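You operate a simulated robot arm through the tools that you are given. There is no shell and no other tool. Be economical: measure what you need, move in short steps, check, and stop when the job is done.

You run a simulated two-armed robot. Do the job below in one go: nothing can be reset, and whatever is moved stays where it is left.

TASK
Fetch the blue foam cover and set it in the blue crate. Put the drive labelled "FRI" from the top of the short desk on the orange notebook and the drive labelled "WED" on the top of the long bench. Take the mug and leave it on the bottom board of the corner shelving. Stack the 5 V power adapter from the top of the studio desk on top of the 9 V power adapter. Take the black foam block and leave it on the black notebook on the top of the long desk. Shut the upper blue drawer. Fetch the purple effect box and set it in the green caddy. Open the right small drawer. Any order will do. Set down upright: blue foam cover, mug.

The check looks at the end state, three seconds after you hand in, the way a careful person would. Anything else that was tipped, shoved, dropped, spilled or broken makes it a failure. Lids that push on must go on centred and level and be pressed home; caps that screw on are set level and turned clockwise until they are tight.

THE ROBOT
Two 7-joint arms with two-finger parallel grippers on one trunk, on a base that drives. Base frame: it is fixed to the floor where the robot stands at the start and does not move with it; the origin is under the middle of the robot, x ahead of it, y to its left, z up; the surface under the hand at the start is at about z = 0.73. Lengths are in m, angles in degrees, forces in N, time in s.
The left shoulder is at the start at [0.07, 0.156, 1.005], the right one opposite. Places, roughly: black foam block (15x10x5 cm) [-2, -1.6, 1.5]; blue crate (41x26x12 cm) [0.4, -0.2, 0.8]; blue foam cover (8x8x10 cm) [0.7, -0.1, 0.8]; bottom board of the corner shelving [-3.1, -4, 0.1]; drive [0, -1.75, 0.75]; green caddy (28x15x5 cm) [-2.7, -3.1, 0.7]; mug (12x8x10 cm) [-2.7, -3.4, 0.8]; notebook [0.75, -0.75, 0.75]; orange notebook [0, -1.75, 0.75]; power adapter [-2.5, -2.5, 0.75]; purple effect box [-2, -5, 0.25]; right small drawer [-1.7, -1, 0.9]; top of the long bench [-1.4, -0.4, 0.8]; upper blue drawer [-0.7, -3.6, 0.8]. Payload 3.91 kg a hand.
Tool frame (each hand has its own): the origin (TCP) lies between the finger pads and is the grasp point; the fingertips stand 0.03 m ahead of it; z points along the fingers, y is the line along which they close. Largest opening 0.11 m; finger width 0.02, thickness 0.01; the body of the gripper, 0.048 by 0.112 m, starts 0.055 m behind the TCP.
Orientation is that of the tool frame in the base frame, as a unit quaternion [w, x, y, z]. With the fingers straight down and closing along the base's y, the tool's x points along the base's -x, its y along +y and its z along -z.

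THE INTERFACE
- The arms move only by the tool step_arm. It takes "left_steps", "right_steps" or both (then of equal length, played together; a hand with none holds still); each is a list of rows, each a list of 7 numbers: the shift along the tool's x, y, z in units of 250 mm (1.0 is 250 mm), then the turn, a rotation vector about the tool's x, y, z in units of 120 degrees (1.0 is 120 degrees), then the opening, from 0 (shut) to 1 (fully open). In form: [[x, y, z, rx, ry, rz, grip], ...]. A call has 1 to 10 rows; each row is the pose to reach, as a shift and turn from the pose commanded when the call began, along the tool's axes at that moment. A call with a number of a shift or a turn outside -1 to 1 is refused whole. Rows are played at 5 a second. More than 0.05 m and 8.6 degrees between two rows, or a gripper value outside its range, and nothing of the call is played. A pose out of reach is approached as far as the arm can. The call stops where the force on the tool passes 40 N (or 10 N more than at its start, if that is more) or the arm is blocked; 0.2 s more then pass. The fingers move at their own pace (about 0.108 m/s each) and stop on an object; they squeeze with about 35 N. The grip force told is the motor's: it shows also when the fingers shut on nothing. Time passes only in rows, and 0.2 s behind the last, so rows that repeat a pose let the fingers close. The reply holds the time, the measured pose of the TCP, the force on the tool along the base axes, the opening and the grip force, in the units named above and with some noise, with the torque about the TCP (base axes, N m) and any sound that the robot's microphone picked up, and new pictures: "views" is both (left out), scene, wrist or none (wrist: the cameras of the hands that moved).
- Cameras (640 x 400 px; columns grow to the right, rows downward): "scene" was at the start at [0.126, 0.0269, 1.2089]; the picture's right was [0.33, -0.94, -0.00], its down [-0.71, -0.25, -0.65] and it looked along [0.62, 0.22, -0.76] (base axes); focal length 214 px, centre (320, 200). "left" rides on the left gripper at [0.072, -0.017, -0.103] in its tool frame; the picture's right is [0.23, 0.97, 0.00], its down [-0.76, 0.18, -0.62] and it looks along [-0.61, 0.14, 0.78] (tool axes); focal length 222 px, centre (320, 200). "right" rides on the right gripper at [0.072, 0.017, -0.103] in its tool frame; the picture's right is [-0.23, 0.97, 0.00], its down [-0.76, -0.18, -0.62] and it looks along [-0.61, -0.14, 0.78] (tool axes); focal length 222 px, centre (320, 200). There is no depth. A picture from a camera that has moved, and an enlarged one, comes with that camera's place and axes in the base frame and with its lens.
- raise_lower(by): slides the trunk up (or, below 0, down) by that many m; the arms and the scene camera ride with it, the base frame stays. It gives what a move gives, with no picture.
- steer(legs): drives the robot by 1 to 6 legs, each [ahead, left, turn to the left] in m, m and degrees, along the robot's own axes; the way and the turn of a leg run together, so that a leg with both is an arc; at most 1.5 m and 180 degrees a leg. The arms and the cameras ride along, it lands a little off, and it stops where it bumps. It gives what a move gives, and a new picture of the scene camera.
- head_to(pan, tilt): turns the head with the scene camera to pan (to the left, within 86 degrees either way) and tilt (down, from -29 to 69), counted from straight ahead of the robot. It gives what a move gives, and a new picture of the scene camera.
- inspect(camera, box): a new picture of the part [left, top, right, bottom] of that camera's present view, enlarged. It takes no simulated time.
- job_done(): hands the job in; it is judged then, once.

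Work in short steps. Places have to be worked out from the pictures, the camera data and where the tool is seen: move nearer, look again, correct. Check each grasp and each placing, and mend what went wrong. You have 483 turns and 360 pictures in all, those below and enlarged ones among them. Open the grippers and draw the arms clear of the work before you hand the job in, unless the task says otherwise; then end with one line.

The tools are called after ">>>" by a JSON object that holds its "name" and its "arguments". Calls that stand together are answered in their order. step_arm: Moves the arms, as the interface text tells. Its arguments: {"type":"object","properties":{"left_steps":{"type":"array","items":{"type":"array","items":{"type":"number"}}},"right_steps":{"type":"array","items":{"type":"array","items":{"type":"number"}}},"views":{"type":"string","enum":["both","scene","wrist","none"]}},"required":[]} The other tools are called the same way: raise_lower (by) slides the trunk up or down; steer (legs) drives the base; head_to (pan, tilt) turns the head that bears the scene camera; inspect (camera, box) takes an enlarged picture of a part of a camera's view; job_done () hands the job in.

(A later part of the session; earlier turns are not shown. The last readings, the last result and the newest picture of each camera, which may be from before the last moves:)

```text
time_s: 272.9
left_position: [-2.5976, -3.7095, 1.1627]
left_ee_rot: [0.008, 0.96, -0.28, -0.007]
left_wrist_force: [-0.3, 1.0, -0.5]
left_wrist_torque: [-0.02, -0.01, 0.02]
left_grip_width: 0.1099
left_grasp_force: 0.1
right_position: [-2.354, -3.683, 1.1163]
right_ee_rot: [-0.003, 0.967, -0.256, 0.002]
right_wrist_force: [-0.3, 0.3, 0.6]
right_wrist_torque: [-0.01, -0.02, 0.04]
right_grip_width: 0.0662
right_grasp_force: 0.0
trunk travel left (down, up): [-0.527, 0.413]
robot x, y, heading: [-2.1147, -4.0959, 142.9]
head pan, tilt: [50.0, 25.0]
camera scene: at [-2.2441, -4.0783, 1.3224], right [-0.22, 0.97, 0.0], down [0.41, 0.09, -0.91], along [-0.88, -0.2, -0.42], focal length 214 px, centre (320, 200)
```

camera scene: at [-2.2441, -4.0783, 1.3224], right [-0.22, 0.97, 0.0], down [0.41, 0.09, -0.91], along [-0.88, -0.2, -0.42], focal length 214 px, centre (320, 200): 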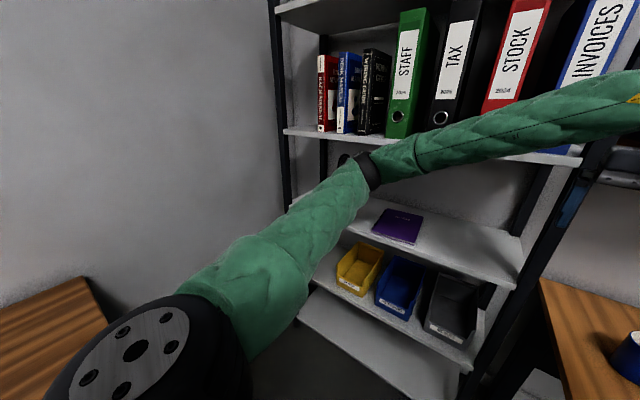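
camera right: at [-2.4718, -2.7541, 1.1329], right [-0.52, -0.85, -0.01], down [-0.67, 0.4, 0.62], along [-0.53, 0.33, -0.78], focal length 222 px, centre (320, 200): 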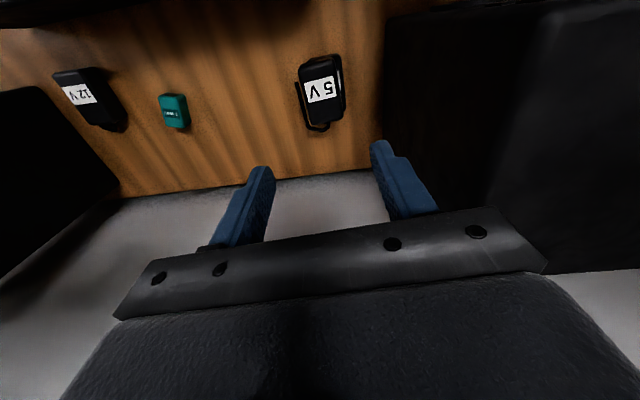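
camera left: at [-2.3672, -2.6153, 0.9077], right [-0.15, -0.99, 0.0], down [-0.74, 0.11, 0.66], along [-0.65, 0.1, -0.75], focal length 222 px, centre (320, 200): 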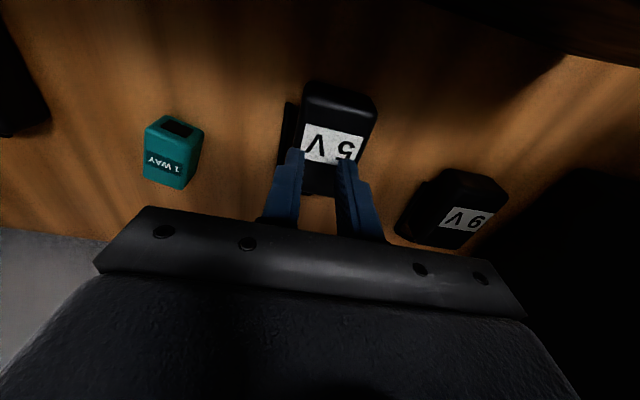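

I shift the robot right and ahead so that the mug is straight in front.

>>> {"name": "steer", "arguments": {"legs": [[0, -0.17, 0], [0.12, 0, -6]]}}

>>> {"name": "head_to", "arguments": {"pan": 0, "tilt": 40}}

```text
time_s: 275.1
left_position: [-2.5308, -3.4898, 1.1603]
left_ee_rot: [0.009, 0.951, -0.31, -0.004]
left_wrist_force: [-0.3, -0.5, -0.4]
left_wrist_torque: [0.03, 0.01, -0.04]
left_grip_width: 0.1101
left_grasp_force: 0.1
right_position: [-2.2827, -3.479, 1.1209]
right_ee_rot: [-0.001, 0.957, -0.289, 0.0]
right_wrist_force: [-0.5, 0.7, 0.5]
right_wrist_torque: [0.04, 0.04, 0.01]
right_grip_width: 0.0661
right_grasp_force: 0.2
trunk travel left (down, up): [-0.527, 0.413]
robot x, y, heading: [-2.0816, -3.899, 138.7]
head pan, tilt: [50.0, 25.0]
stopped in leg 2: the robot was blocked; the commanded pose is now the measured one
camera scene: at [-2.1989, -3.8821, 1.324], right [-0.16, 0.99, 0.0], down [0.41, 0.07, -0.91], along [-0.9, -0.14, -0.42], focal length 214 px, centre (320, 200)
```

scene: 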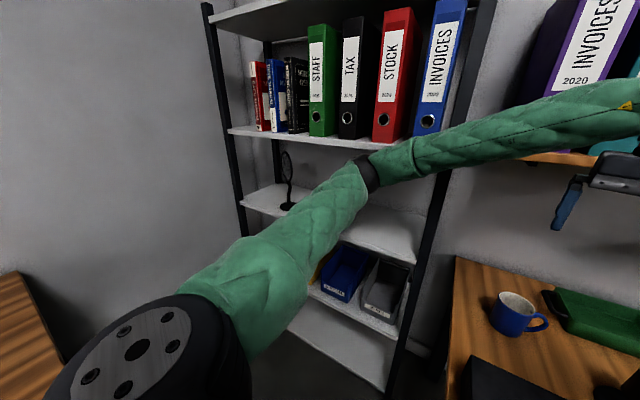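

```text
time_s: 276.3
left_position: [-2.5313, -3.4902, 1.1598]
left_ee_rot: [0.008, 0.951, -0.31, -0.004]
left_wrist_force: [-0.4, -0.2, -1.6]
left_wrist_torque: [-0.01, -0.04, -0.03]
left_grip_width: 0.1102
left_grasp_force: 0.0
right_position: [-2.2819, -3.4789, 1.1198]
right_ee_rot: [-0.002, 0.957, -0.291, -0.001]
right_wrist_force: [-0.4, 0.0, -0.4]
right_wrist_torque: [-0.04, 0.02, -0.03]
right_grip_width: 0.0659
right_grasp_force: 0.1
trunk travel left (down, up): [-0.527, 0.413]
robot x, y, heading: [-2.082, -3.8974, 138.5]
head pan, tilt: [0.0, 40.0]
camera scene: at [-2.1721, -3.813, 1.2998], right [0.66, 0.75, 0.0], down [0.48, -0.42, -0.77], along [-0.58, 0.51, -0.64], focal length 214 px, centre (320, 200)
```

scene: 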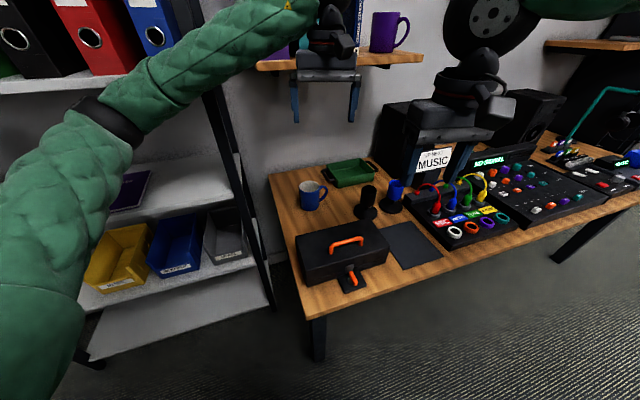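

The mug is now straight ahead at about [-2.688,-3.411]. I zoom in to see its handle direction.

>>> {"name": "inspect", "arguments": {"camera": "scene", "box": [260, 150, 420, 250]}}

```text
4.00 times, centred on (340, 200) of scene
camera zoom: at [-2.1721, -3.813, 1.2998], right [0.66, 0.75, 0.0], down [0.48, -0.42, -0.77], along [-0.58, 0.51, -0.64], focal length 858 px, centre (240, 200)
```

zoom: 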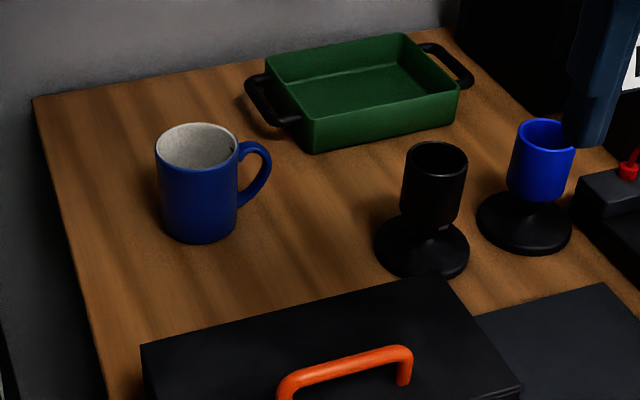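

The two views put the handle at heading ≈75°, so I approach the mug along heading ≈108° with the closing axis across it. I yaw the hand 36° and then pitch it 45°.

>>> {"name": "step_arm", "arguments": {"left_steps": [[0, 0, 0, 0, 0, 0.06, 1], [0, 0, 0, 0, 0, 0.12, 1], [0, 0, 0, 0, 0, 0.18, 1], [0, 0, 0, 0, 0, 0.24, 1], [0, 0, 0, 0, 0, 0.3, 1]], "views": "none"}}

>>> {"name": "step_arm", "arguments": {"left_steps": [[0, 0, 0, 0, -0.06, 0, 1], [0, 0, 0, 0, -0.12, 0, 1], [0, 0, 0, 0, -0.18, 0, 1], [0, 0, 0, 0, -0.25, 0, 1], [0, 0, 0, 0, -0.31, 0, 1], [0, 0, 0, 0, -0.375, 0, 1]]}}

```text
time_s: 277.5
left_position: [-2.5318, -3.4905, 1.1606]
left_ee_rot: [0.01, 0.808, -0.59, -0.001]
left_wrist_force: [0.1, 0.0, 0.1]
left_wrist_torque: [0.03, 0.0, 0.06]
left_grip_width: 0.1099
left_grasp_force: 0.1
right_position: [-2.2828, -3.4781, 1.1193]
right_ee_rot: [-0.002, 0.957, -0.291, -0.002]
right_wrist_force: [-0.5, -0.3, 0.0]
right_wrist_torque: [0.0, 0.05, 0.0]
right_grip_width: 0.0659
right_grasp_force: 0.1
trunk travel left (down, up): [-0.527, 0.413]
robot x, y, heading: [-2.0819, -3.8961, 139.0]
head pan, tilt: [0.0, 40.0]
```

```text
time_s: 278.9
left_position: [-2.5404, -3.4881, 1.1559]
left_ee_rot: [-0.219, 0.747, -0.548, -0.307]
left_wrist_force: [0.9, 0.3, 0.7]
left_wrist_torque: [0.02, 0.01, -0.03]
left_grip_width: 0.1099
left_grasp_force: 0.1
right_position: [-2.2922, -3.4758, 1.1168]
right_ee_rot: [-0.002, 0.957, -0.291, 0.004]
right_wrist_force: [1.0, 0.2, 0.8]
right_wrist_torque: [0.01, -0.04, 0.01]
right_grip_width: 0.0659
right_grasp_force: 0.0
trunk travel left (down, up): [-0.527, 0.413]
robot x, y, heading: [-2.0817, -3.8986, 138.8]
head pan, tilt: [0.0, 40.0]
camera scene: at [-2.1832, -3.809, 1.2991], right [0.66, 0.75, 0.0], down [0.48, -0.42, -0.77], along [-0.58, 0.5, -0.64], focal length 214 px, centre (320, 200)
camera left: at [-2.4867, -3.5988, 1.1797], right [-0.88, -0.45, -0.15], down [-0.19, 0.05, 0.98], along [-0.43, 0.89, -0.13], focal length 222 px, centre (320, 200)
```

scene: 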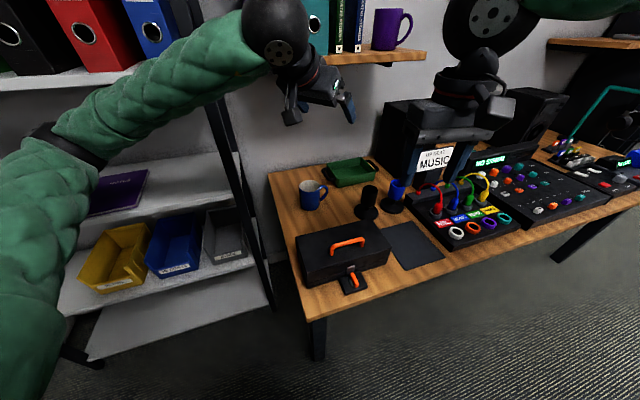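
left: 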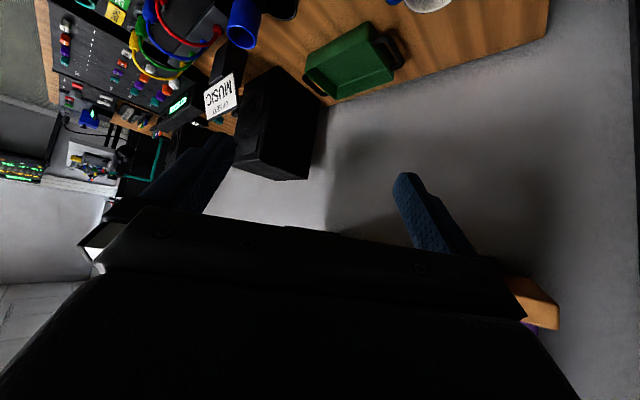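

The hand now points along 108°, 46° down. I move to the pre-grasp point 12 cm short of the mug.

>>> {"name": "step_arm", "arguments": {"left_steps": [[0.1, 0.062, 0.13, 0, 0, 0, 1], [0.2, 0.124, 0.26, 0, 0, 0, 1], [0.3, 0.186, 0.39, 0, 0, 0, 1], [0.4, 0.25, 0.52, 0, 0, 0, 1], [0.5, 0.31, 0.65, 0, 0, 0, 1], [0.6, 0.37, 0.78, 0, 0, 0, 1], [0.712, 0.436, 0.905, 0, 0, 0, 1], [0.712, 0.436, 0.905, 0, 0, 0, 1]]}}

```text
time_s: 280.7
left_position: [-2.6576, -3.492, 0.8724]
left_ee_rot: [-0.217, 0.748, -0.547, -0.307]
left_wrist_force: [-0.3, 0.0, -0.2]
left_wrist_torque: [0.0, -0.02, -0.02]
left_grip_width: 0.11
left_grasp_force: 0.0
right_position: [-2.2911, -3.4753, 1.1162]
right_ee_rot: [-0.002, 0.957, -0.29, 0.003]
right_wrist_force: [-0.2, 0.7, -0.7]
right_wrist_torque: [0.02, -0.01, 0.0]
right_grip_width: 0.0662
right_grasp_force: 0.1
trunk travel left (down, up): [-0.527, 0.413]
robot x, y, heading: [-2.0853, -3.8992, 138.5]
head pan, tilt: [0.0, 40.0]
camera scene: at [-2.1818, -3.8083, 1.2991], right [0.66, 0.75, 0.0], down [0.48, -0.42, -0.77], along [-0.58, 0.5, -0.64], focal length 214 px, centre (320, 200)
camera left: at [-2.6037, -3.6038, 0.8964], right [-0.88, -0.45, -0.15], down [-0.19, 0.05, 0.98], along [-0.44, 0.89, -0.14], focal length 222 px, centre (320, 200)
```

scene: 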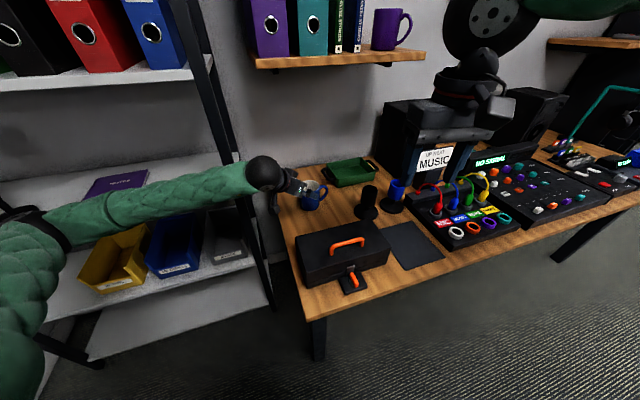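
left: 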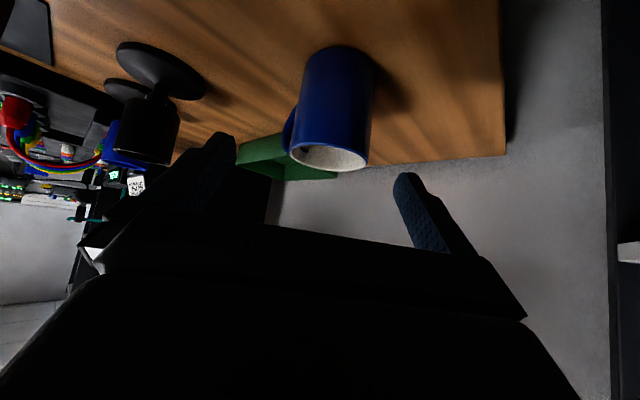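

The mug sits nearly centred, about 9 mm off sideways, with its handle beyond the right finger. I correct and advance, then close.

>>> {"name": "step_arm", "arguments": {"left_steps": [[0, 0.036, 0.12, 0, 0, 0, 1], [0, 0.036, 0.24, 0, 0, 0, 1], [0, 0.036, 0.36, 0, 0, 0, 1], [0, 0.036, 0.465, 0, 0, 0, 1], [0, 0.036, 0.465, 0, 0, 0, 1]]}}

```text
time_s: 281.9
left_position: [-2.6894, -3.4156, 0.7902]
left_ee_rot: [-0.218, 0.747, -0.548, -0.307]
left_wrist_force: [-1.0, 0.2, 0.4]
left_wrist_torque: [-0.02, 0.0, 0.0]
left_grip_width: 0.1102
left_grasp_force: 0.1
right_position: [-2.2909, -3.4757, 1.1175]
right_ee_rot: [-0.002, 0.957, -0.291, 0.003]
right_wrist_force: [-0.4, 0.3, -0.3]
right_wrist_torque: [-0.03, 0.0, 0.0]
right_grip_width: 0.0658
right_grasp_force: 0.0
trunk travel left (down, up): [-0.527, 0.413]
robot x, y, heading: [-2.0828, -3.8966, 139.0]
head pan, tilt: [0.0, 40.0]
camera scene: at [-2.1822, -3.809, 1.2991], right [0.66, 0.75, 0.0], down [0.48, -0.42, -0.77], along [-0.58, 0.5, -0.64], focal length 214 px, centre (320, 200)
camera left: at [-2.6354, -3.5277, 0.8129], right [-0.88, -0.45, -0.15], down [-0.19, 0.05, 0.98], along [-0.44, 0.89, -0.14], focal length 222 px, centre (320, 200)
```

scene: 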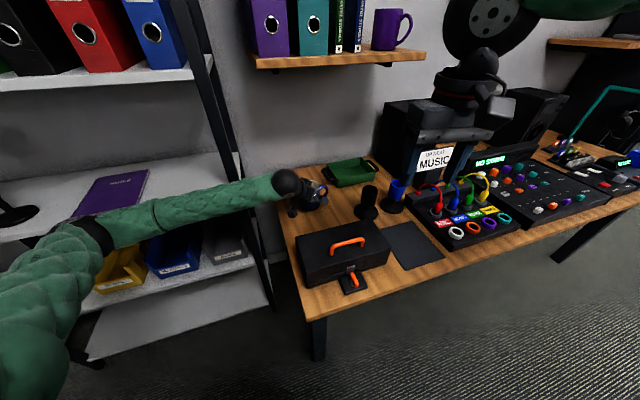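
left: 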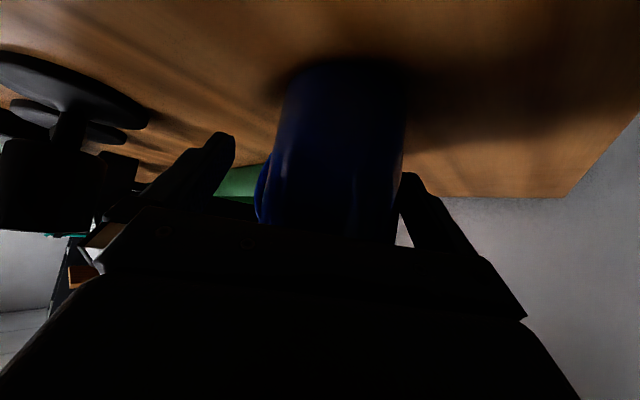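

I zoom to see whether the handle would get caught by the finger.

>>> {"name": "inspect", "arguments": {"camera": "left", "box": [180, 60, 460, 260]}}

>>> {"name": "inspect", "arguments": {"camera": "scene", "box": [250, 150, 370, 225]}}

```text
2.00 times, centred on (320, 160) of left
camera zoom: at [-2.6354, -3.5277, 0.8129], right [-0.88, -0.45, -0.15], down [-0.19, 0.05, 0.98], along [-0.44, 0.89, -0.14], focal length 444 px, centre (320, 280)
```

zoom: 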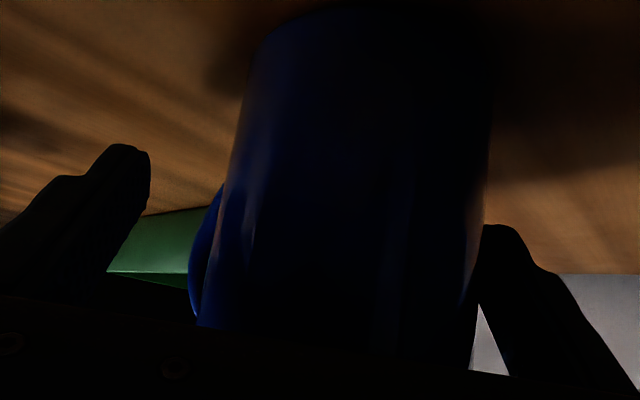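

```text
5.33 times, centred on (310, 188) of scene
camera zoom: at [-2.1822, -3.809, 1.2991], right [0.66, 0.75, 0.0], down [0.48, -0.42, -0.77], along [-0.58, 0.5, -0.64], focal length 1144 px, centre (373, 267)
```

zoom: 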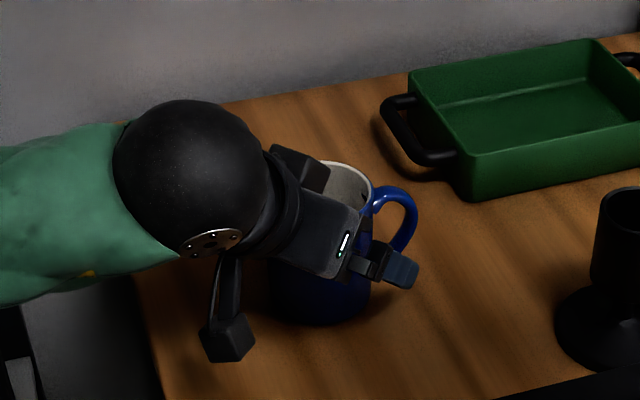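

The mug is nearer the left finger and the handle is just beyond the right fingertip. I shift 12 mm, retreat 5 mm along the fingers, and close.

>>> {"name": "step_arm", "arguments": {"left_steps": [[0, 0.024, -0.02, 0, 0, 0, 1], [0, 0.048, -0.02, 0, 0, 0, 1], [0, 0.048, -0.02, 0, 0, 0, 0.5], [0, 0.048, -0.02, 0, 0, 0, 0.5], [0, 0.048, -0.02, 0, 0, 0, 0.5]]}}

>>> {"name": "inspect", "arguments": {"camera": "scene", "box": [250, 150, 370, 225]}}

```text
time_s: 283.1
left_position: [-2.7002, -3.4237, 0.7926]
left_ee_rot: [-0.219, 0.747, -0.548, -0.306]
left_wrist_force: [-0.5, 1.1, 0.5]
left_wrist_torque: [0.02, 0.06, -0.06]
left_grip_width: 0.0782
left_grasp_force: 34.8
right_position: [-2.2907, -3.4749, 1.1166]
right_ee_rot: [-0.003, 0.957, -0.29, 0.005]
right_wrist_force: [-0.6, 0.4, 0.1]
right_wrist_torque: [0.01, -0.01, 0.05]
right_grip_width: 0.0659
right_grasp_force: 0.1
trunk travel left (down, up): [-0.527, 0.413]
robot x, y, heading: [-2.0835, -3.8965, 138.7]
head pan, tilt: [0.0, 40.0]
camera scene: at [-2.1823, -3.8084, 1.299], right [0.66, 0.75, 0.0], down [0.48, -0.42, -0.77], along [-0.58, 0.5, -0.64], focal length 214 px, centre (320, 200)
camera left: at [-2.6464, -3.5357, 0.8159], right [-0.88, -0.45, -0.15], down [-0.19, 0.05, 0.98], along [-0.44, 0.89, -0.14], focal length 222 px, centre (320, 200)
```

scene: 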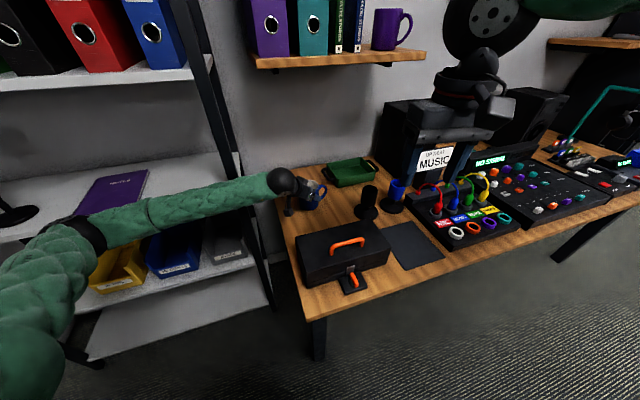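
left: 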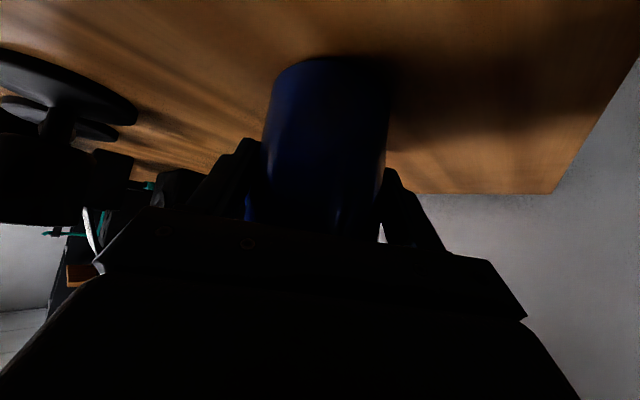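

```text
5.33 times, centred on (310, 188) of scene
camera zoom: at [-2.1823, -3.8084, 1.299], right [0.66, 0.75, 0.0], down [0.48, -0.42, -0.77], along [-0.58, 0.5, -0.64], focal length 1144 px, centre (373, 267)
```

zoom: 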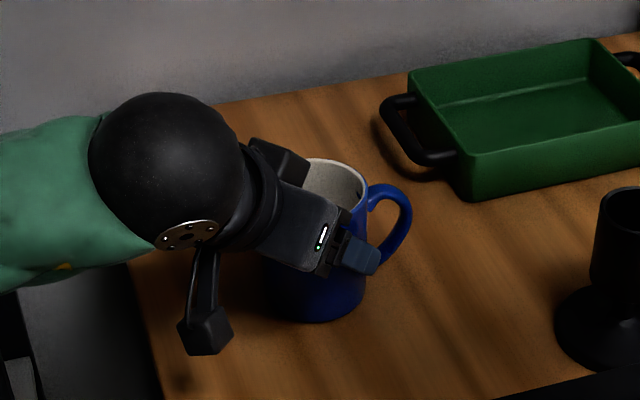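

The mug is gripped (78 mm), handle free. I lift it straight up 20 cm, and move the right hand out to the side at the same time.

>>> {"name": "step_arm", "arguments": {"left_steps": [[-0.1, 0, -0.1, 0, 0, 0, 0.5], [-0.22, 0, -0.22, 0, 0, 0, 0.5], [-0.34, 0, -0.34, 0, 0, 0, 0.5], [-0.46, 0, -0.47, 0, 0, 0, 0.5], [-0.56, 0, -0.573, 0, 0, 0, 0.5], [-0.66, 0, -0.68, 0, 0, 0, 0.5]], "right_steps": [[0.05, -0.1, -0.05, 0, 0, 0, 0.6], [0.12, -0.24, -0.1, 0, 0, 0, 0.6], [0.19, -0.4, -0.15, 0, 0, 0, 0.6], [0.26, -0.56, -0.2, 0, 0, 0, 0.6], [0.33, -0.72, -0.25, 0, 0, 0, 0.6], [0.4, -0.88, -0.3, 0, 0, 0, 0.6]]}}

```text
time_s: 284.5
left_position: [-2.6942, -3.4257, 1.0332]
left_ee_rot: [-0.217, 0.747, -0.548, -0.307]
left_wrist_force: [0.4, -0.1, -1.9]
left_wrist_torque: [-0.05, 0.0, -0.01]
left_grip_width: 0.0783
left_grasp_force: 35.3
right_position: [-2.0838, -3.3442, 1.1949]
right_ee_rot: [-0.001, 0.957, -0.291, 0.002]
right_wrist_force: [0.1, -0.1, 0.2]
right_wrist_torque: [-0.03, 0.05, 0.0]
right_grip_width: 0.0661
right_grasp_force: 0.2
trunk travel left (down, up): [-0.527, 0.413]
robot x, y, heading: [-2.0801, -3.8981, 138.6]
head pan, tilt: [0.0, 40.0]
camera scene: at [-2.1801, -3.808, 1.2992], right [0.66, 0.75, 0.0], down [0.48, -0.42, -0.77], along [-0.58, 0.5, -0.64], focal length 214 px, centre (320, 200)
camera right: at [-2.0364, -3.3981, 1.2976], right [-0.73, -0.68, 0.0], down [-0.54, 0.57, 0.62], along [-0.42, 0.45, -0.78], focal length 222 px, centre (320, 200)
camera left: at [-2.6407, -3.5375, 1.0565], right [-0.88, -0.45, -0.15], down [-0.19, 0.06, 0.98], along [-0.44, 0.89, -0.14], focal length 222 px, centre (320, 200)
```

scene: 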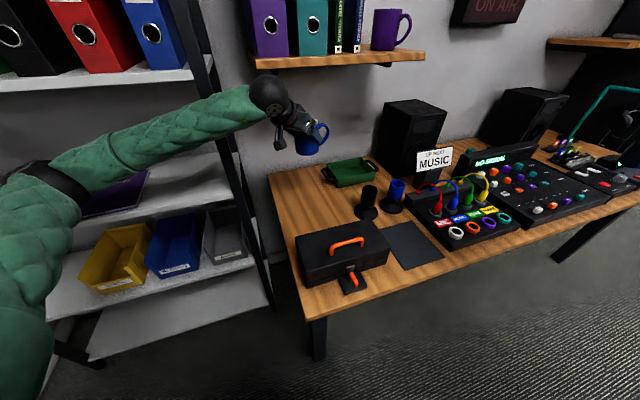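
right: 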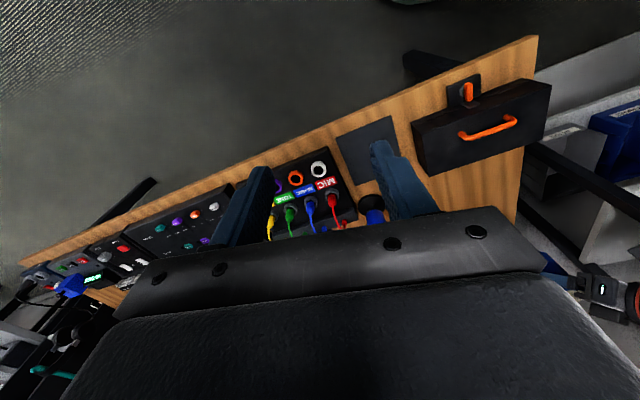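
left: 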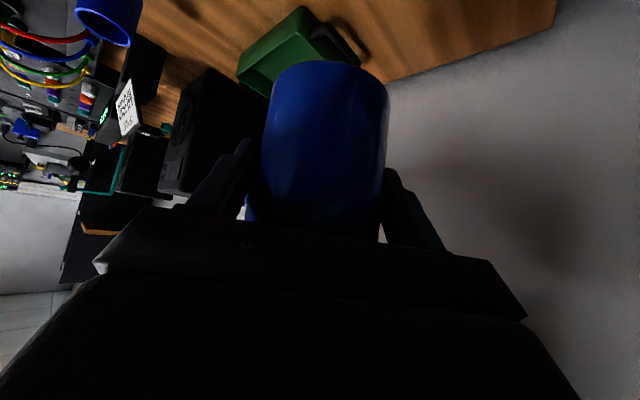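

I back straight away from the desk with the mug held high.

>>> {"name": "steer", "arguments": {"legs": [[-0.35, 0, 0]]}}

>>> {"name": "head_to", "arguments": {"pan": 30, "tilt": 40}}

```text
time_s: 286.8
left_position: [-2.4316, -3.6544, 1.0329]
left_ee_rot: [-0.22, 0.746, -0.549, -0.307]
left_wrist_force: [0.0, -0.8, -2.9]
left_wrist_torque: [-0.06, 0.0, 0.0]
left_grip_width: 0.078
left_grasp_force: 35.0
right_position: [-1.8221, -3.5752, 1.1949]
right_ee_rot: [-0.001, 0.956, -0.293, 0.004]
right_wrist_force: [-1.0, -0.4, 0.1]
right_wrist_torque: [0.01, 0.0, -0.01]
right_grip_width: 0.0658
right_grasp_force: 0.1
trunk travel left (down, up): [-0.527, 0.413]
robot x, y, heading: [-1.8219, -4.131, 138.6]
head pan, tilt: [0.0, 40.0]
camera scene: at [-1.9191, -4.0389, 1.2992], right [0.66, 0.75, 0.0], down [0.48, -0.43, -0.77], along [-0.57, 0.51, -0.64], focal length 214 px, centre (320, 200)
```

scene: 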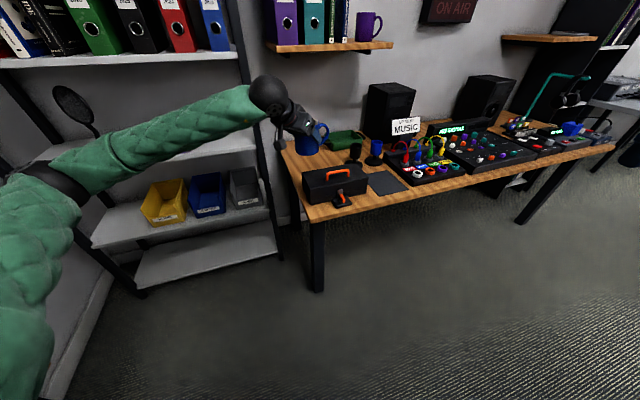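

```text
time_s: 287.7
left_position: [-2.4313, -3.6525, 1.0324]
left_ee_rot: [-0.219, 0.746, -0.55, -0.306]
left_wrist_force: [0.3, 0.1, -2.7]
left_wrist_torque: [-0.03, 0.02, -0.04]
left_grip_width: 0.0781
left_grasp_force: 34.6
right_position: [-1.8231, -3.5738, 1.1933]
right_ee_rot: [-0.002, 0.956, -0.293, 0.004]
right_wrist_force: [-0.1, 0.5, 0.1]
right_wrist_torque: [-0.01, 0.01, -0.01]
right_grip_width: 0.0657
right_grasp_force: 0.1
trunk travel left (down, up): [-0.527, 0.413]
robot x, y, heading: [-1.8184, -4.1297, 138.6]
head pan, tilt: [30.0, 40.0]
camera scene: at [-1.9395, -4.0776, 1.2991], right [0.2, 0.98, 0.0], down [0.63, -0.13, -0.77], along [-0.75, 0.15, -0.64], focal length 214 px, centre (320, 200)
```

scene: 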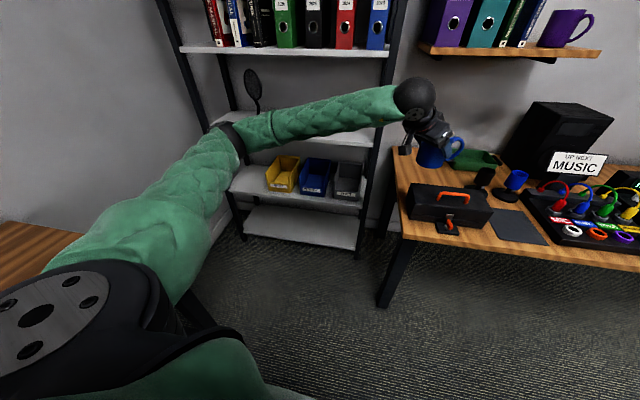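

There's clear floor in front of the shelving. I turn left 20° to face it.

>>> {"name": "steer", "arguments": {"legs": [[0, 0, 20]]}}

```text
time_s: 289.2
left_position: [-2.5626, -3.9003, 1.0325]
left_ee_rot: [-0.16, 0.833, -0.405, -0.341]
left_wrist_force: [1.1, -0.4, -3.1]
left_wrist_torque: [-0.04, -0.01, -0.03]
left_grip_width: 0.0778
left_grasp_force: 35.2
right_position: [-2.0196, -3.6112, 1.1954]
right_ee_rot: [-0.002, 0.993, -0.116, 0.003]
right_wrist_force: [0.0, 0.2, -0.3]
right_wrist_torque: [0.04, 0.01, 0.04]
right_grip_width: 0.0659
right_grasp_force: 0.0
trunk travel left (down, up): [-0.527, 0.413]
robot x, y, heading: [-1.8174, -4.1288, 159.7]
head pan, tilt: [30.0, 40.0]
camera scene: at [-1.9501, -4.1244, 1.299], right [-0.16, 0.99, 0.0], down [0.64, 0.1, -0.77], along [-0.76, -0.12, -0.64], focal length 214 px, centre (320, 200)
```

scene: 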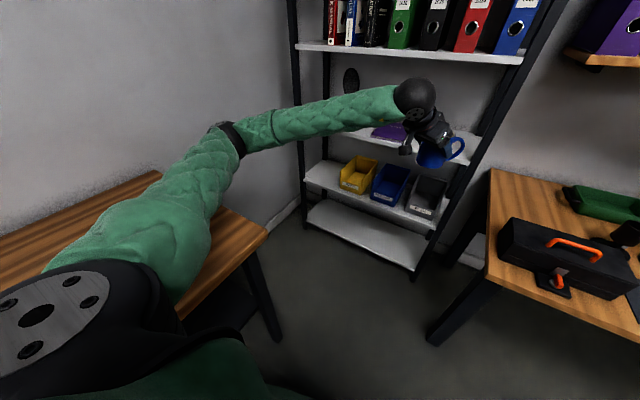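

The shelf front is 1.07 m ahead and squarely faced. I retract the hand 0.28 m so I can drive closer.

>>> {"name": "step_arm", "arguments": {"left_steps": [[0.12, -0.035, -0.116, 0, 0, 0, 0.5], [0.24, -0.07, -0.233, 0, 0, 0, 0.5], [0.36, -0.105, -0.35, 0, 0, 0, 0.5], [0.48, -0.14, -0.466, 0, 0, 0, 0.5], [0.6, -0.175, -0.582, 0, 0, 0, 0.5], [0.72, -0.21, -0.7, 0, 0, 0, 0.5], [0.832, -0.242, -0.815, 0, 0, 0, 0.5]], "views": "scene"}}

```text
time_s: 290.9
left_position: [-2.3974, -4.0559, 1.0421]
left_ee_rot: [-0.16, 0.833, -0.406, -0.341]
left_wrist_force: [-0.1, 1.3, -2.4]
left_wrist_torque: [-0.05, -0.03, 0.01]
left_grip_width: 0.0781
left_grasp_force: 34.5
left hand out of reach, approached as far as the arm can: row 6, 7
right_position: [-2.0192, -3.6112, 1.1942]
right_ee_rot: [-0.002, 0.993, -0.115, 0.002]
right_wrist_force: [-0.1, 0.2, -0.7]
right_wrist_torque: [0.0, -0.04, 0.01]
right_grip_width: 0.066
right_grasp_force: 0.0
trunk travel left (down, up): [-0.527, 0.413]
robot x, y, heading: [-1.8221, -4.127, 159.6]
head pan, tilt: [30.0, 40.0]
camera scene: at [-1.9493, -4.1242, 1.2991], right [-0.16, 0.99, 0.0], down [0.63, 0.1, -0.77], along [-0.76, -0.12, -0.64], focal length 214 px, centre (320, 200)
```

scene: 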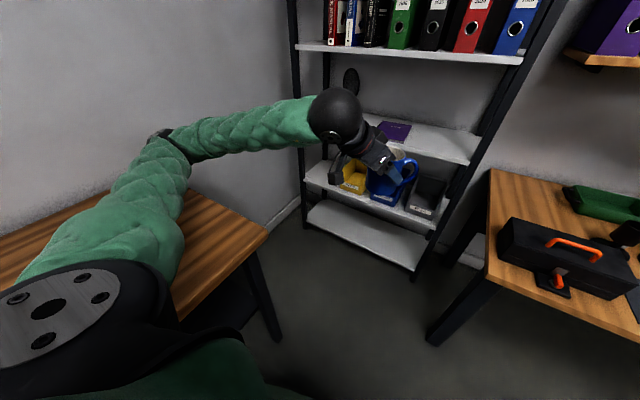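

Before driving in, I pull the right hand back, out and up so it stays clear of the desk when the trunk is lowered.

>>> {"name": "step_arm", "arguments": {"right_steps": [[0.1, -0.1, -0.08, 0, 0, 0, 0.6], [0.2, -0.2, -0.16, 0, 0, 0, 0.6], [0.3, -0.3, -0.24, 0, 0, 0, 0.6], [0.4, -0.4, -0.32, 0, 0, 0, 0.6]], "views": "none"}}

```text
time_s: 291.9
left_position: [-2.3974, -4.0563, 1.0422]
left_ee_rot: [-0.16, 0.833, -0.406, -0.341]
left_wrist_force: [-0.5, -0.1, -3.3]
left_wrist_torque: [-0.04, -0.05, -0.01]
left_grip_width: 0.0779
left_grasp_force: 35.1
right_position: [-1.8984, -3.5363, 1.2743]
right_ee_rot: [-0.002, 0.993, -0.116, 0.003]
right_wrist_force: [0.4, 0.4, 0.1]
right_wrist_torque: [0.05, 0.05, 0.0]
right_grip_width: 0.0661
right_grasp_force: 0.1
trunk travel left (down, up): [-0.527, 0.413]
robot x, y, heading: [-1.8218, -4.1275, 159.0]
head pan, tilt: [30.0, 40.0]
```

I drive 0.35 m towards the shelf.

>>> {"name": "steer", "arguments": {"legs": [[0.35, 0, 0]]}}

```text
time_s: 294.1
left_position: [-2.7233, -3.9362, 1.0408]
left_ee_rot: [-0.16, 0.834, -0.404, -0.34]
left_wrist_force: [-0.4, 0.5, -1.9]
left_wrist_torque: [-0.04, 0.0, -0.03]
left_grip_width: 0.0781
left_grasp_force: 35.5
right_position: [-2.2271, -3.4146, 1.274]
right_ee_rot: [-0.002, 0.994, -0.113, 0.004]
right_wrist_force: [-1.0, 0.0, -0.5]
right_wrist_torque: [0.0, 0.0, 0.0]
right_grip_width: 0.0659
right_grasp_force: 0.1
trunk travel left (down, up): [-0.527, 0.413]
robot x, y, heading: [-2.1425, -4.0087, 159.6]
head pan, tilt: [30.0, 40.0]
camera scene: at [-2.2741, -4.0031, 1.2989], right [-0.17, 0.99, 0.0], down [0.63, 0.11, -0.77], along [-0.75, -0.13, -0.64], focal length 214 px, centre (320, 200)
```

scene: 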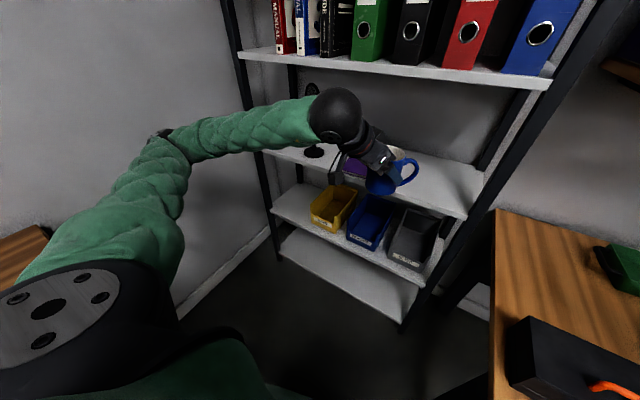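

The robot is at the right spot, with the shelf front 0.73 m ahead. I lower the trunk 0.4 m.

>>> {"name": "raise_lower", "arguments": {"by": -0.4}}

>>> {"name": "head_to", "arguments": {"pan": 20, "tilt": 40}}

```text
time_s: 297.9
left_position: [-2.7215, -3.9371, 0.6407]
left_ee_rot: [-0.159, 0.834, -0.404, -0.341]
left_wrist_force: [-0.4, -0.1, -2.4]
left_wrist_torque: [-0.03, -0.01, -0.03]
left_grip_width: 0.0779
left_grasp_force: 35.1
right_position: [-2.2258, -3.4157, 0.8744]
right_ee_rot: [-0.002, 0.994, -0.113, 0.003]
right_wrist_force: [-0.6, -0.3, -0.3]
right_wrist_torque: [0.04, -0.01, -0.01]
right_grip_width: 0.066
right_grasp_force: 0.0
trunk travel left (down, up): [-0.127, 0.813]
robot x, y, heading: [-2.1424, -4.0108, 159.8]
head pan, tilt: [30.0, 40.0]
```

```text
time_s: 298.6
left_position: [-2.7223, -3.9372, 0.6409]
left_ee_rot: [-0.159, 0.834, -0.403, -0.341]
left_wrist_force: [-0.6, 0.5, -2.7]
left_wrist_torque: [-0.05, -0.04, 0.0]
left_grip_width: 0.0777
left_grasp_force: 34.7
right_position: [-2.2258, -3.4162, 0.8734]
right_ee_rot: [-0.002, 0.993, -0.114, 0.002]
right_wrist_force: [0.6, -0.2, 0.0]
right_wrist_torque: [-0.02, 0.01, 0.01]
right_grip_width: 0.0662
right_grasp_force: 0.1
trunk travel left (down, up): [-0.127, 0.813]
robot x, y, heading: [-2.1441, -4.0081, 159.7]
head pan, tilt: [20.0, 40.0]
camera scene: at [-2.2741, -3.9889, 0.8991], right [0.01, 1.0, 0.0], down [0.64, 0.0, -0.77], along [-0.77, 0.0, -0.64], focal length 214 px, centre (320, 200)
```

scene: 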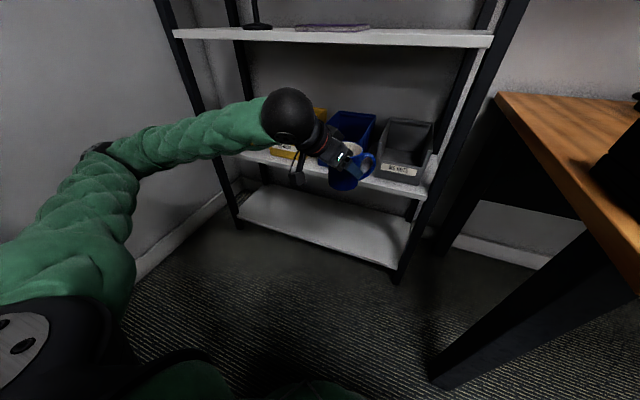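

I lower the mug in front of the shelf towards z≈.2.

>>> {"name": "step_arm", "arguments": {"left_steps": [[0.123, 0, 0.126, 0, 0, 0, 0.5], [0.246, 0, 0.252, 0, 0, 0, 0.5], [0.369, 0, 0.378, 0, 0, 0, 0.5], [0.492, 0, 0.504, 0, 0, 0, 0.5], [0.614, 0, 0.63, 0, 0, 0, 0.5]], "views": "none"}}

>>> {"name": "step_arm", "arguments": {"left_steps": [[0.123, 0, 0.126, 0, 0, 0, 0.5], [0.246, 0, 0.252, 0, 0, 0, 0.5], [0.369, 0, 0.378, 0, 0, 0, 0.5], [0.492, 0, 0.504, 0, 0, 0, 0.5], [0.614, 0, 0.63, 0, 0, 0, 0.5]]}}

```text
time_s: 299.9
left_position: [-2.7222, -3.9399, 0.4211]
left_ee_rot: [-0.159, 0.834, -0.404, -0.341]
left_wrist_force: [-0.6, -0.5, -3.3]
left_wrist_torque: [-0.04, -0.06, 0.01]
left_grip_width: 0.0779
left_grasp_force: 35.1
left hand out of reach, approached as far as the arm can: row 1, 2, 3
right_position: [-2.2268, -3.4159, 0.8743]
right_ee_rot: [-0.003, 0.994, -0.113, 0.003]
right_wrist_force: [-0.2, -0.9, -0.5]
right_wrist_torque: [0.01, 0.01, 0.02]
right_grip_width: 0.066
right_grasp_force: 0.1
trunk travel left (down, up): [-0.127, 0.813]
robot x, y, heading: [-2.1439, -4.0066, 159.7]
head pan, tilt: [20.0, 40.0]
```

```text
time_s: 301.1
left_position: [-2.7242, -3.9439, 0.2012]
left_ee_rot: [-0.16, 0.834, -0.404, -0.34]
left_wrist_force: [2.5, -0.9, -5.8]
left_wrist_torque: [0.1, 0.14, 0.04]
left_grip_width: 0.0781
left_grasp_force: 35.0
right_position: [-2.2267, -3.4173, 0.8737]
right_ee_rot: [-0.002, 0.993, -0.114, 0.004]
right_wrist_force: [-0.6, -0.6, -0.2]
right_wrist_torque: [0.05, -0.04, 0.0]
right_grip_width: 0.0661
right_grasp_force: 0.3
trunk travel left (down, up): [-0.127, 0.813]
robot x, y, heading: [-2.1438, -4.008, 159.8]
head pan, tilt: [20.0, 40.0]
camera scene: at [-2.2742, -3.9896, 0.8986], right [0.01, 1.0, 0.0], down [0.64, 0.0, -0.77], along [-0.77, 0.01, -0.64], focal length 214 px, centre (320, 200)
camera left: at [-2.6347, -4.0282, 0.2256], right [-0.66, -0.74, -0.15], down [-0.2, -0.02, 0.98], along [-0.72, 0.68, -0.14], focal length 222 px, centre (320, 200)
```

scene: 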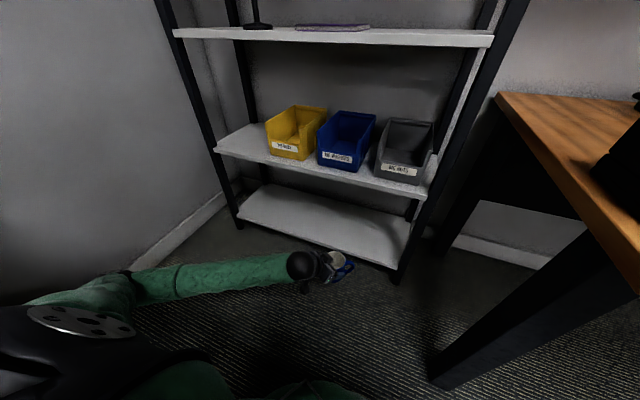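
left: 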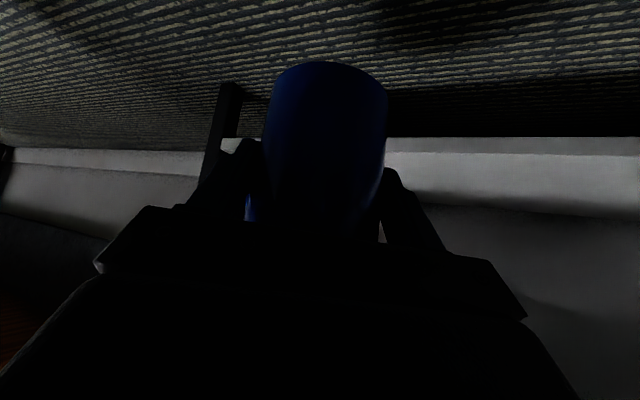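

I insert the mug horizontally over the bottom board.

>>> {"name": "step_arm", "arguments": {"left_steps": [[-0.075, 0.135, 0.072, 0, 0, 0, 0.5], [-0.145, 0.27, 0.144, 0, 0, 0, 0.5], [-0.216, 0.4, 0.216, 0, 0, 0, 0.5], [-0.288, 0.53, 0.288, 0, 0, 0, 0.5], [-0.36, 0.66, 0.36, 0, 0, 0, 0.5], [-0.432, 0.797, 0.432, 0, 0, 0, 0.5], [-0.432, 0.797, 0.432, 0, 0, 0, 0.5]]}}

>>> {"name": "inspect", "arguments": {"camera": "scene", "box": [200, 140, 440, 290]}}

```text
time_s: 302.6
left_position: [-2.9758, -3.9463, 0.2041]
left_ee_rot: [-0.16, 0.834, -0.403, -0.342]
left_wrist_force: [0.5, 0.0, -3.7]
left_wrist_torque: [-0.05, 0.0, -0.01]
left_grip_width: 0.0781
left_grasp_force: 34.9
right_position: [-2.2261, -3.4168, 0.873]
right_ee_rot: [-0.002, 0.994, -0.114, 0.004]
right_wrist_force: [1.3, 0.0, -0.4]
right_wrist_torque: [0.0, 0.01, -0.01]
right_grip_width: 0.066
right_grasp_force: 0.1
trunk travel left (down, up): [-0.127, 0.813]
robot x, y, heading: [-2.1382, -4.0085, 159.5]
head pan, tilt: [20.0, 40.0]
camera scene: at [-2.2741, -3.9888, 0.899], right [0.01, 1.0, 0.0], down [0.64, 0.0, -0.77], along [-0.77, 0.01, -0.64], focal length 214 px, centre (320, 200)
camera left: at [-2.8854, -4.0319, 0.228], right [-0.66, -0.74, -0.15], down [-0.2, -0.02, 0.98], along [-0.72, 0.68, -0.14], focal length 222 px, centre (320, 200)
```

scene: 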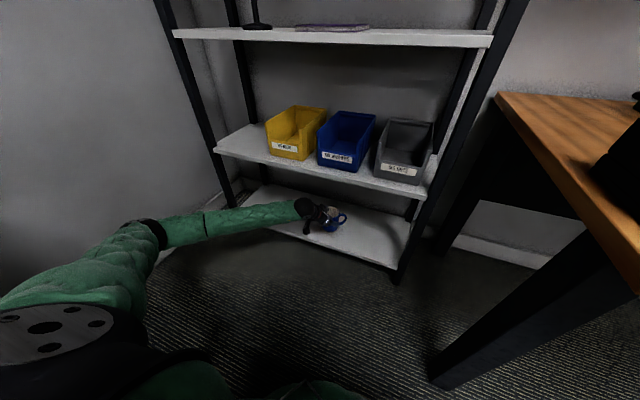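
left: 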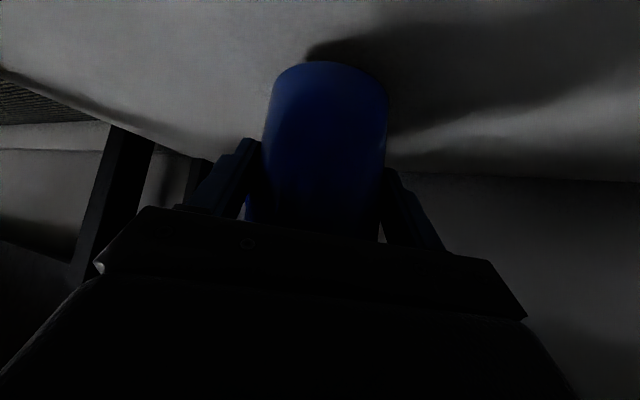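

```text
2.67 times, centred on (320, 215) of scene
camera zoom: at [-2.2741, -3.9888, 0.899], right [0.01, 1.0, 0.0], down [0.64, 0.0, -0.77], along [-0.77, 0.01, -0.64], focal length 572 px, centre (320, 160)
```

zoom: 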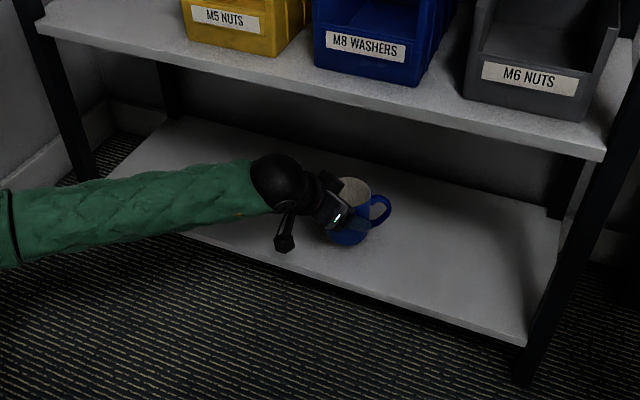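

The mug hangs over the board. I move 3 cm further in and lower to near contact.

>>> {"name": "step_arm", "arguments": {"left_steps": [[-0.075, 0.055, 0.073, 0, 0, 0, 0.5], [-0.015, 0.055, 0.135, 0, 0, 0, 0.5], [0.03, 0.055, 0.18, 0, 0, 0, 0.5], [0.03, 0.055, 0.18, 0, 0, 0, 0.5]], "views": "none"}}

```text
time_s: 303.6
left_position: [-3.0038, -3.9328, 0.1703]
left_ee_rot: [-0.159, 0.833, -0.404, -0.343]
left_wrist_force: [-8.5, 0.7, 22.9]
left_wrist_torque: [0.21, 0.36, 0.17]
left_grip_width: 0.0775
left_grasp_force: 34.8
right_position: [-2.2259, -3.4156, 0.8741]
right_ee_rot: [-0.002, 0.994, -0.113, 0.002]
right_wrist_force: [-1.1, 0.5, -0.9]
right_wrist_torque: [0.01, 0.01, 0.02]
right_grip_width: 0.0659
right_grasp_force: 0.1
trunk travel left (down, up): [-0.127, 0.813]
robot x, y, heading: [-2.148, -4.0091, 159.8]
head pan, tilt: [20.0, 40.0]
```

Contact with the board. I ease off, open, and withdraw along the finger direction.

>>> {"name": "step_arm", "arguments": {"left_steps": [[-0.006, 0, -0.006, 0, 0, 0, 0.5], [-0.006, 0, -0.006, 0, 0, 0, 0.95], [-0.006, 0, -0.006, 0, 0, 0, 0.95], [-0.006, 0, -0.1, 0, 0, 0, 0.95], [-0.006, 0, -0.22, 0, 0, 0, 0.95], [-0.006, 0, -0.34, 0, 0, 0, 0.95], [-0.006, 0, -0.46, 0, 0, 0, 0.95]]}}

>>> {"name": "inspect", "arguments": {"camera": "scene", "box": [200, 140, 440, 290]}}

```text
time_s: 305.2
left_position: [-2.9497, -3.9954, 0.2473]
left_ee_rot: [-0.159, 0.834, -0.404, -0.34]
left_wrist_force: [0.2, 0.4, 0.0]
left_wrist_torque: [0.0, -0.02, 0.01]
left_grip_width: 0.1044
left_grasp_force: 0.1
right_position: [-2.2257, -3.4156, 0.8744]
right_ee_rot: [-0.003, 0.994, -0.113, 0.003]
right_wrist_force: [-0.4, -0.2, 0.0]
right_wrist_torque: [-0.02, -0.01, 0.04]
right_grip_width: 0.066
right_grasp_force: 0.1
trunk travel left (down, up): [-0.127, 0.813]
robot x, y, heading: [-2.1429, -4.0081, 160.0]
head pan, tilt: [20.0, 40.0]
camera scene: at [-2.274, -3.9886, 0.899], right [0.01, 1.0, 0.0], down [0.64, -0.01, -0.77], along [-0.77, 0.01, -0.64], focal length 214 px, centre (320, 200)
camera left: at [-2.8602, -4.0805, 0.2721], right [-0.66, -0.73, -0.15], down [-0.2, -0.02, 0.98], along [-0.72, 0.68, -0.14], focal length 222 px, centre (320, 200)
```

scene: 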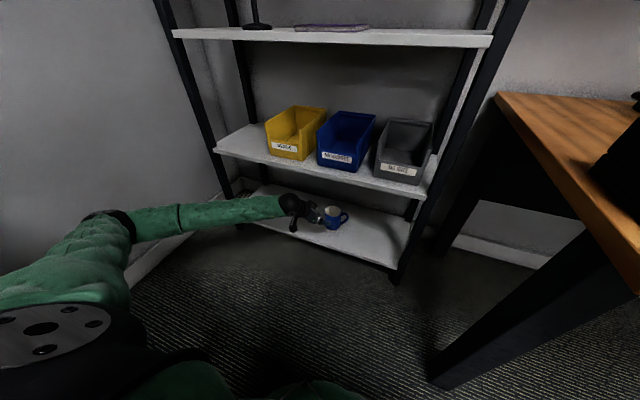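
left: 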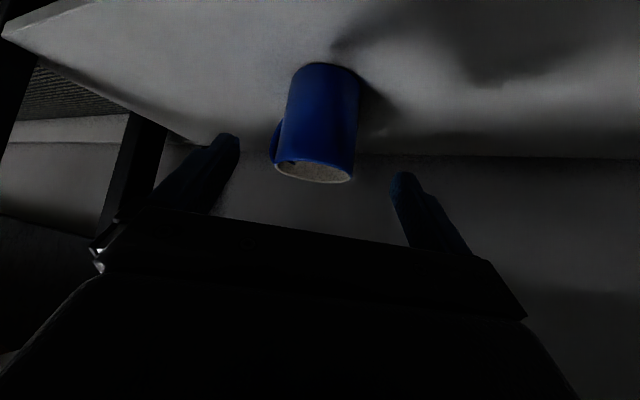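

```text
2.67 times, centred on (320, 215) of scene
camera zoom: at [-2.274, -3.9886, 0.899], right [0.01, 1.0, 0.0], down [0.64, -0.01, -0.77], along [-0.77, 0.01, -0.64], focal length 572 px, centre (320, 160)
```

zoom: 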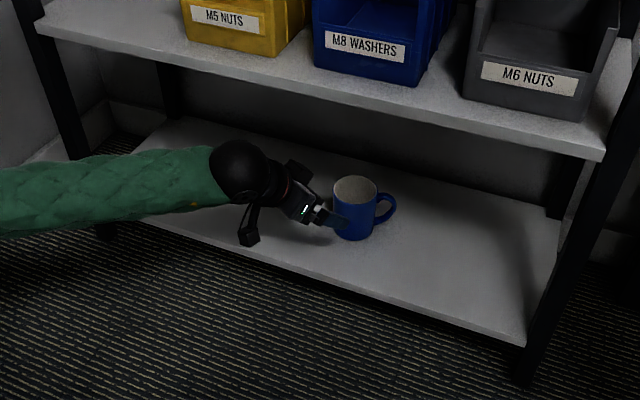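

The mug stands upright on the bottom board. I pull the hand out of the shelf area horizontally.

>>> {"name": "step_arm", "arguments": {"left_steps": [[0.1, -0.075, -0.1, 0, 0, 0, 0.95], [0.2, -0.15, -0.2, 0, 0, 0, 0.95], [0.3, -0.225, -0.3, 0, 0, 0, 0.95], [0.4, -0.3, -0.4, 0, 0, 0, 0.95], [0.504, -0.373, -0.497, 0, 0, 0, 0.95]], "views": "none"}}

>>> {"name": "head_to", "arguments": {"pan": 86, "tilt": 35}}

```text
time_s: 306.4
left_position: [-2.7663, -4.074, 0.2459]
left_ee_rot: [-0.16, 0.834, -0.405, -0.339]
left_wrist_force: [0.1, 0.4, -0.3]
left_wrist_torque: [0.01, 0.03, 0.02]
left_grip_width: 0.1046
left_grasp_force: 0.1
right_position: [-2.2258, -3.4141, 0.8732]
right_ee_rot: [-0.001, 0.993, -0.114, 0.004]
right_wrist_force: [0.6, 0.8, -0.5]
right_wrist_torque: [0.01, -0.02, -0.01]
right_grip_width: 0.0661
right_grasp_force: 0.0
trunk travel left (down, up): [-0.127, 0.813]
robot x, y, heading: [-2.1446, -4.0074, 159.2]
head pan, tilt: [20.0, 40.0]
```

```text
time_s: 307.8
left_position: [-2.7675, -4.076, 0.2451]
left_ee_rot: [-0.159, 0.835, -0.404, -0.338]
left_wrist_force: [0.6, 0.5, -0.1]
left_wrist_torque: [-0.03, 0.03, 0.01]
left_grip_width: 0.1045
left_grasp_force: 0.1
right_position: [-2.2283, -3.4134, 0.8733]
right_ee_rot: [-0.001, 0.994, -0.113, 0.005]
right_wrist_force: [0.1, 0.3, -0.3]
right_wrist_torque: [0.03, -0.02, -0.01]
right_grip_width: 0.066
right_grasp_force: 0.0
trunk travel left (down, up): [-0.127, 0.813]
robot x, y, heading: [-2.1415, -4.0085, 159.4]
head pan, tilt: [85.9, 35.0]
camera scene: at [-2.2289, -4.0671, 0.9061], right [-0.91, 0.42, -0.01], down [0.24, 0.52, -0.82], along [-0.34, -0.75, -0.57], focal length 214 px, centre (320, 200)
```

scene: 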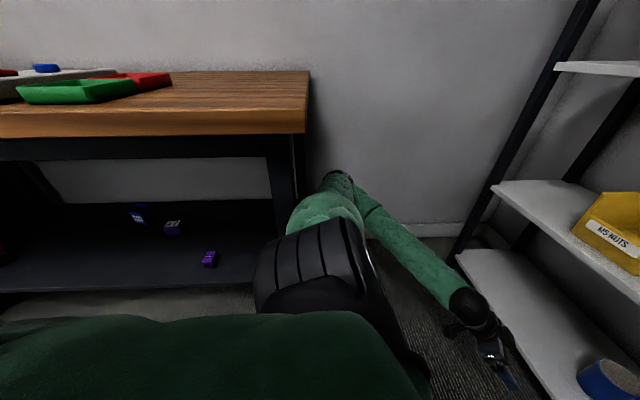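

Small boxes lie on the low table's lower board. I zoom in to identify the purple effect box.

>>> {"name": "inspect", "arguments": {"camera": "scene", "box": [110, 190, 250, 290]}}

```text
4.00 times, centred on (180, 240) of scene
camera zoom: at [-2.2289, -4.0671, 0.9061], right [-0.91, 0.42, -0.01], down [0.24, 0.52, -0.82], along [-0.34, -0.75, -0.57], focal length 858 px, centre (880, 40)
```

zoom: 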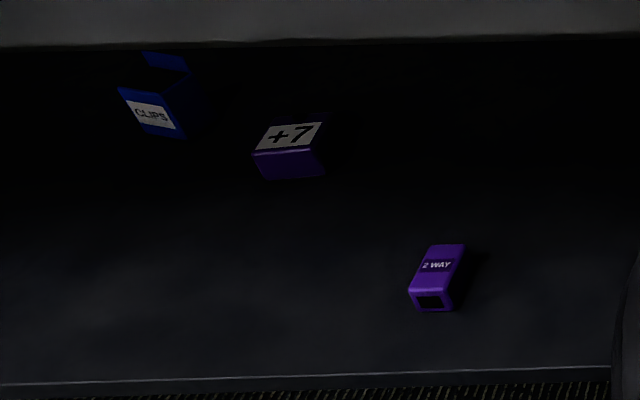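

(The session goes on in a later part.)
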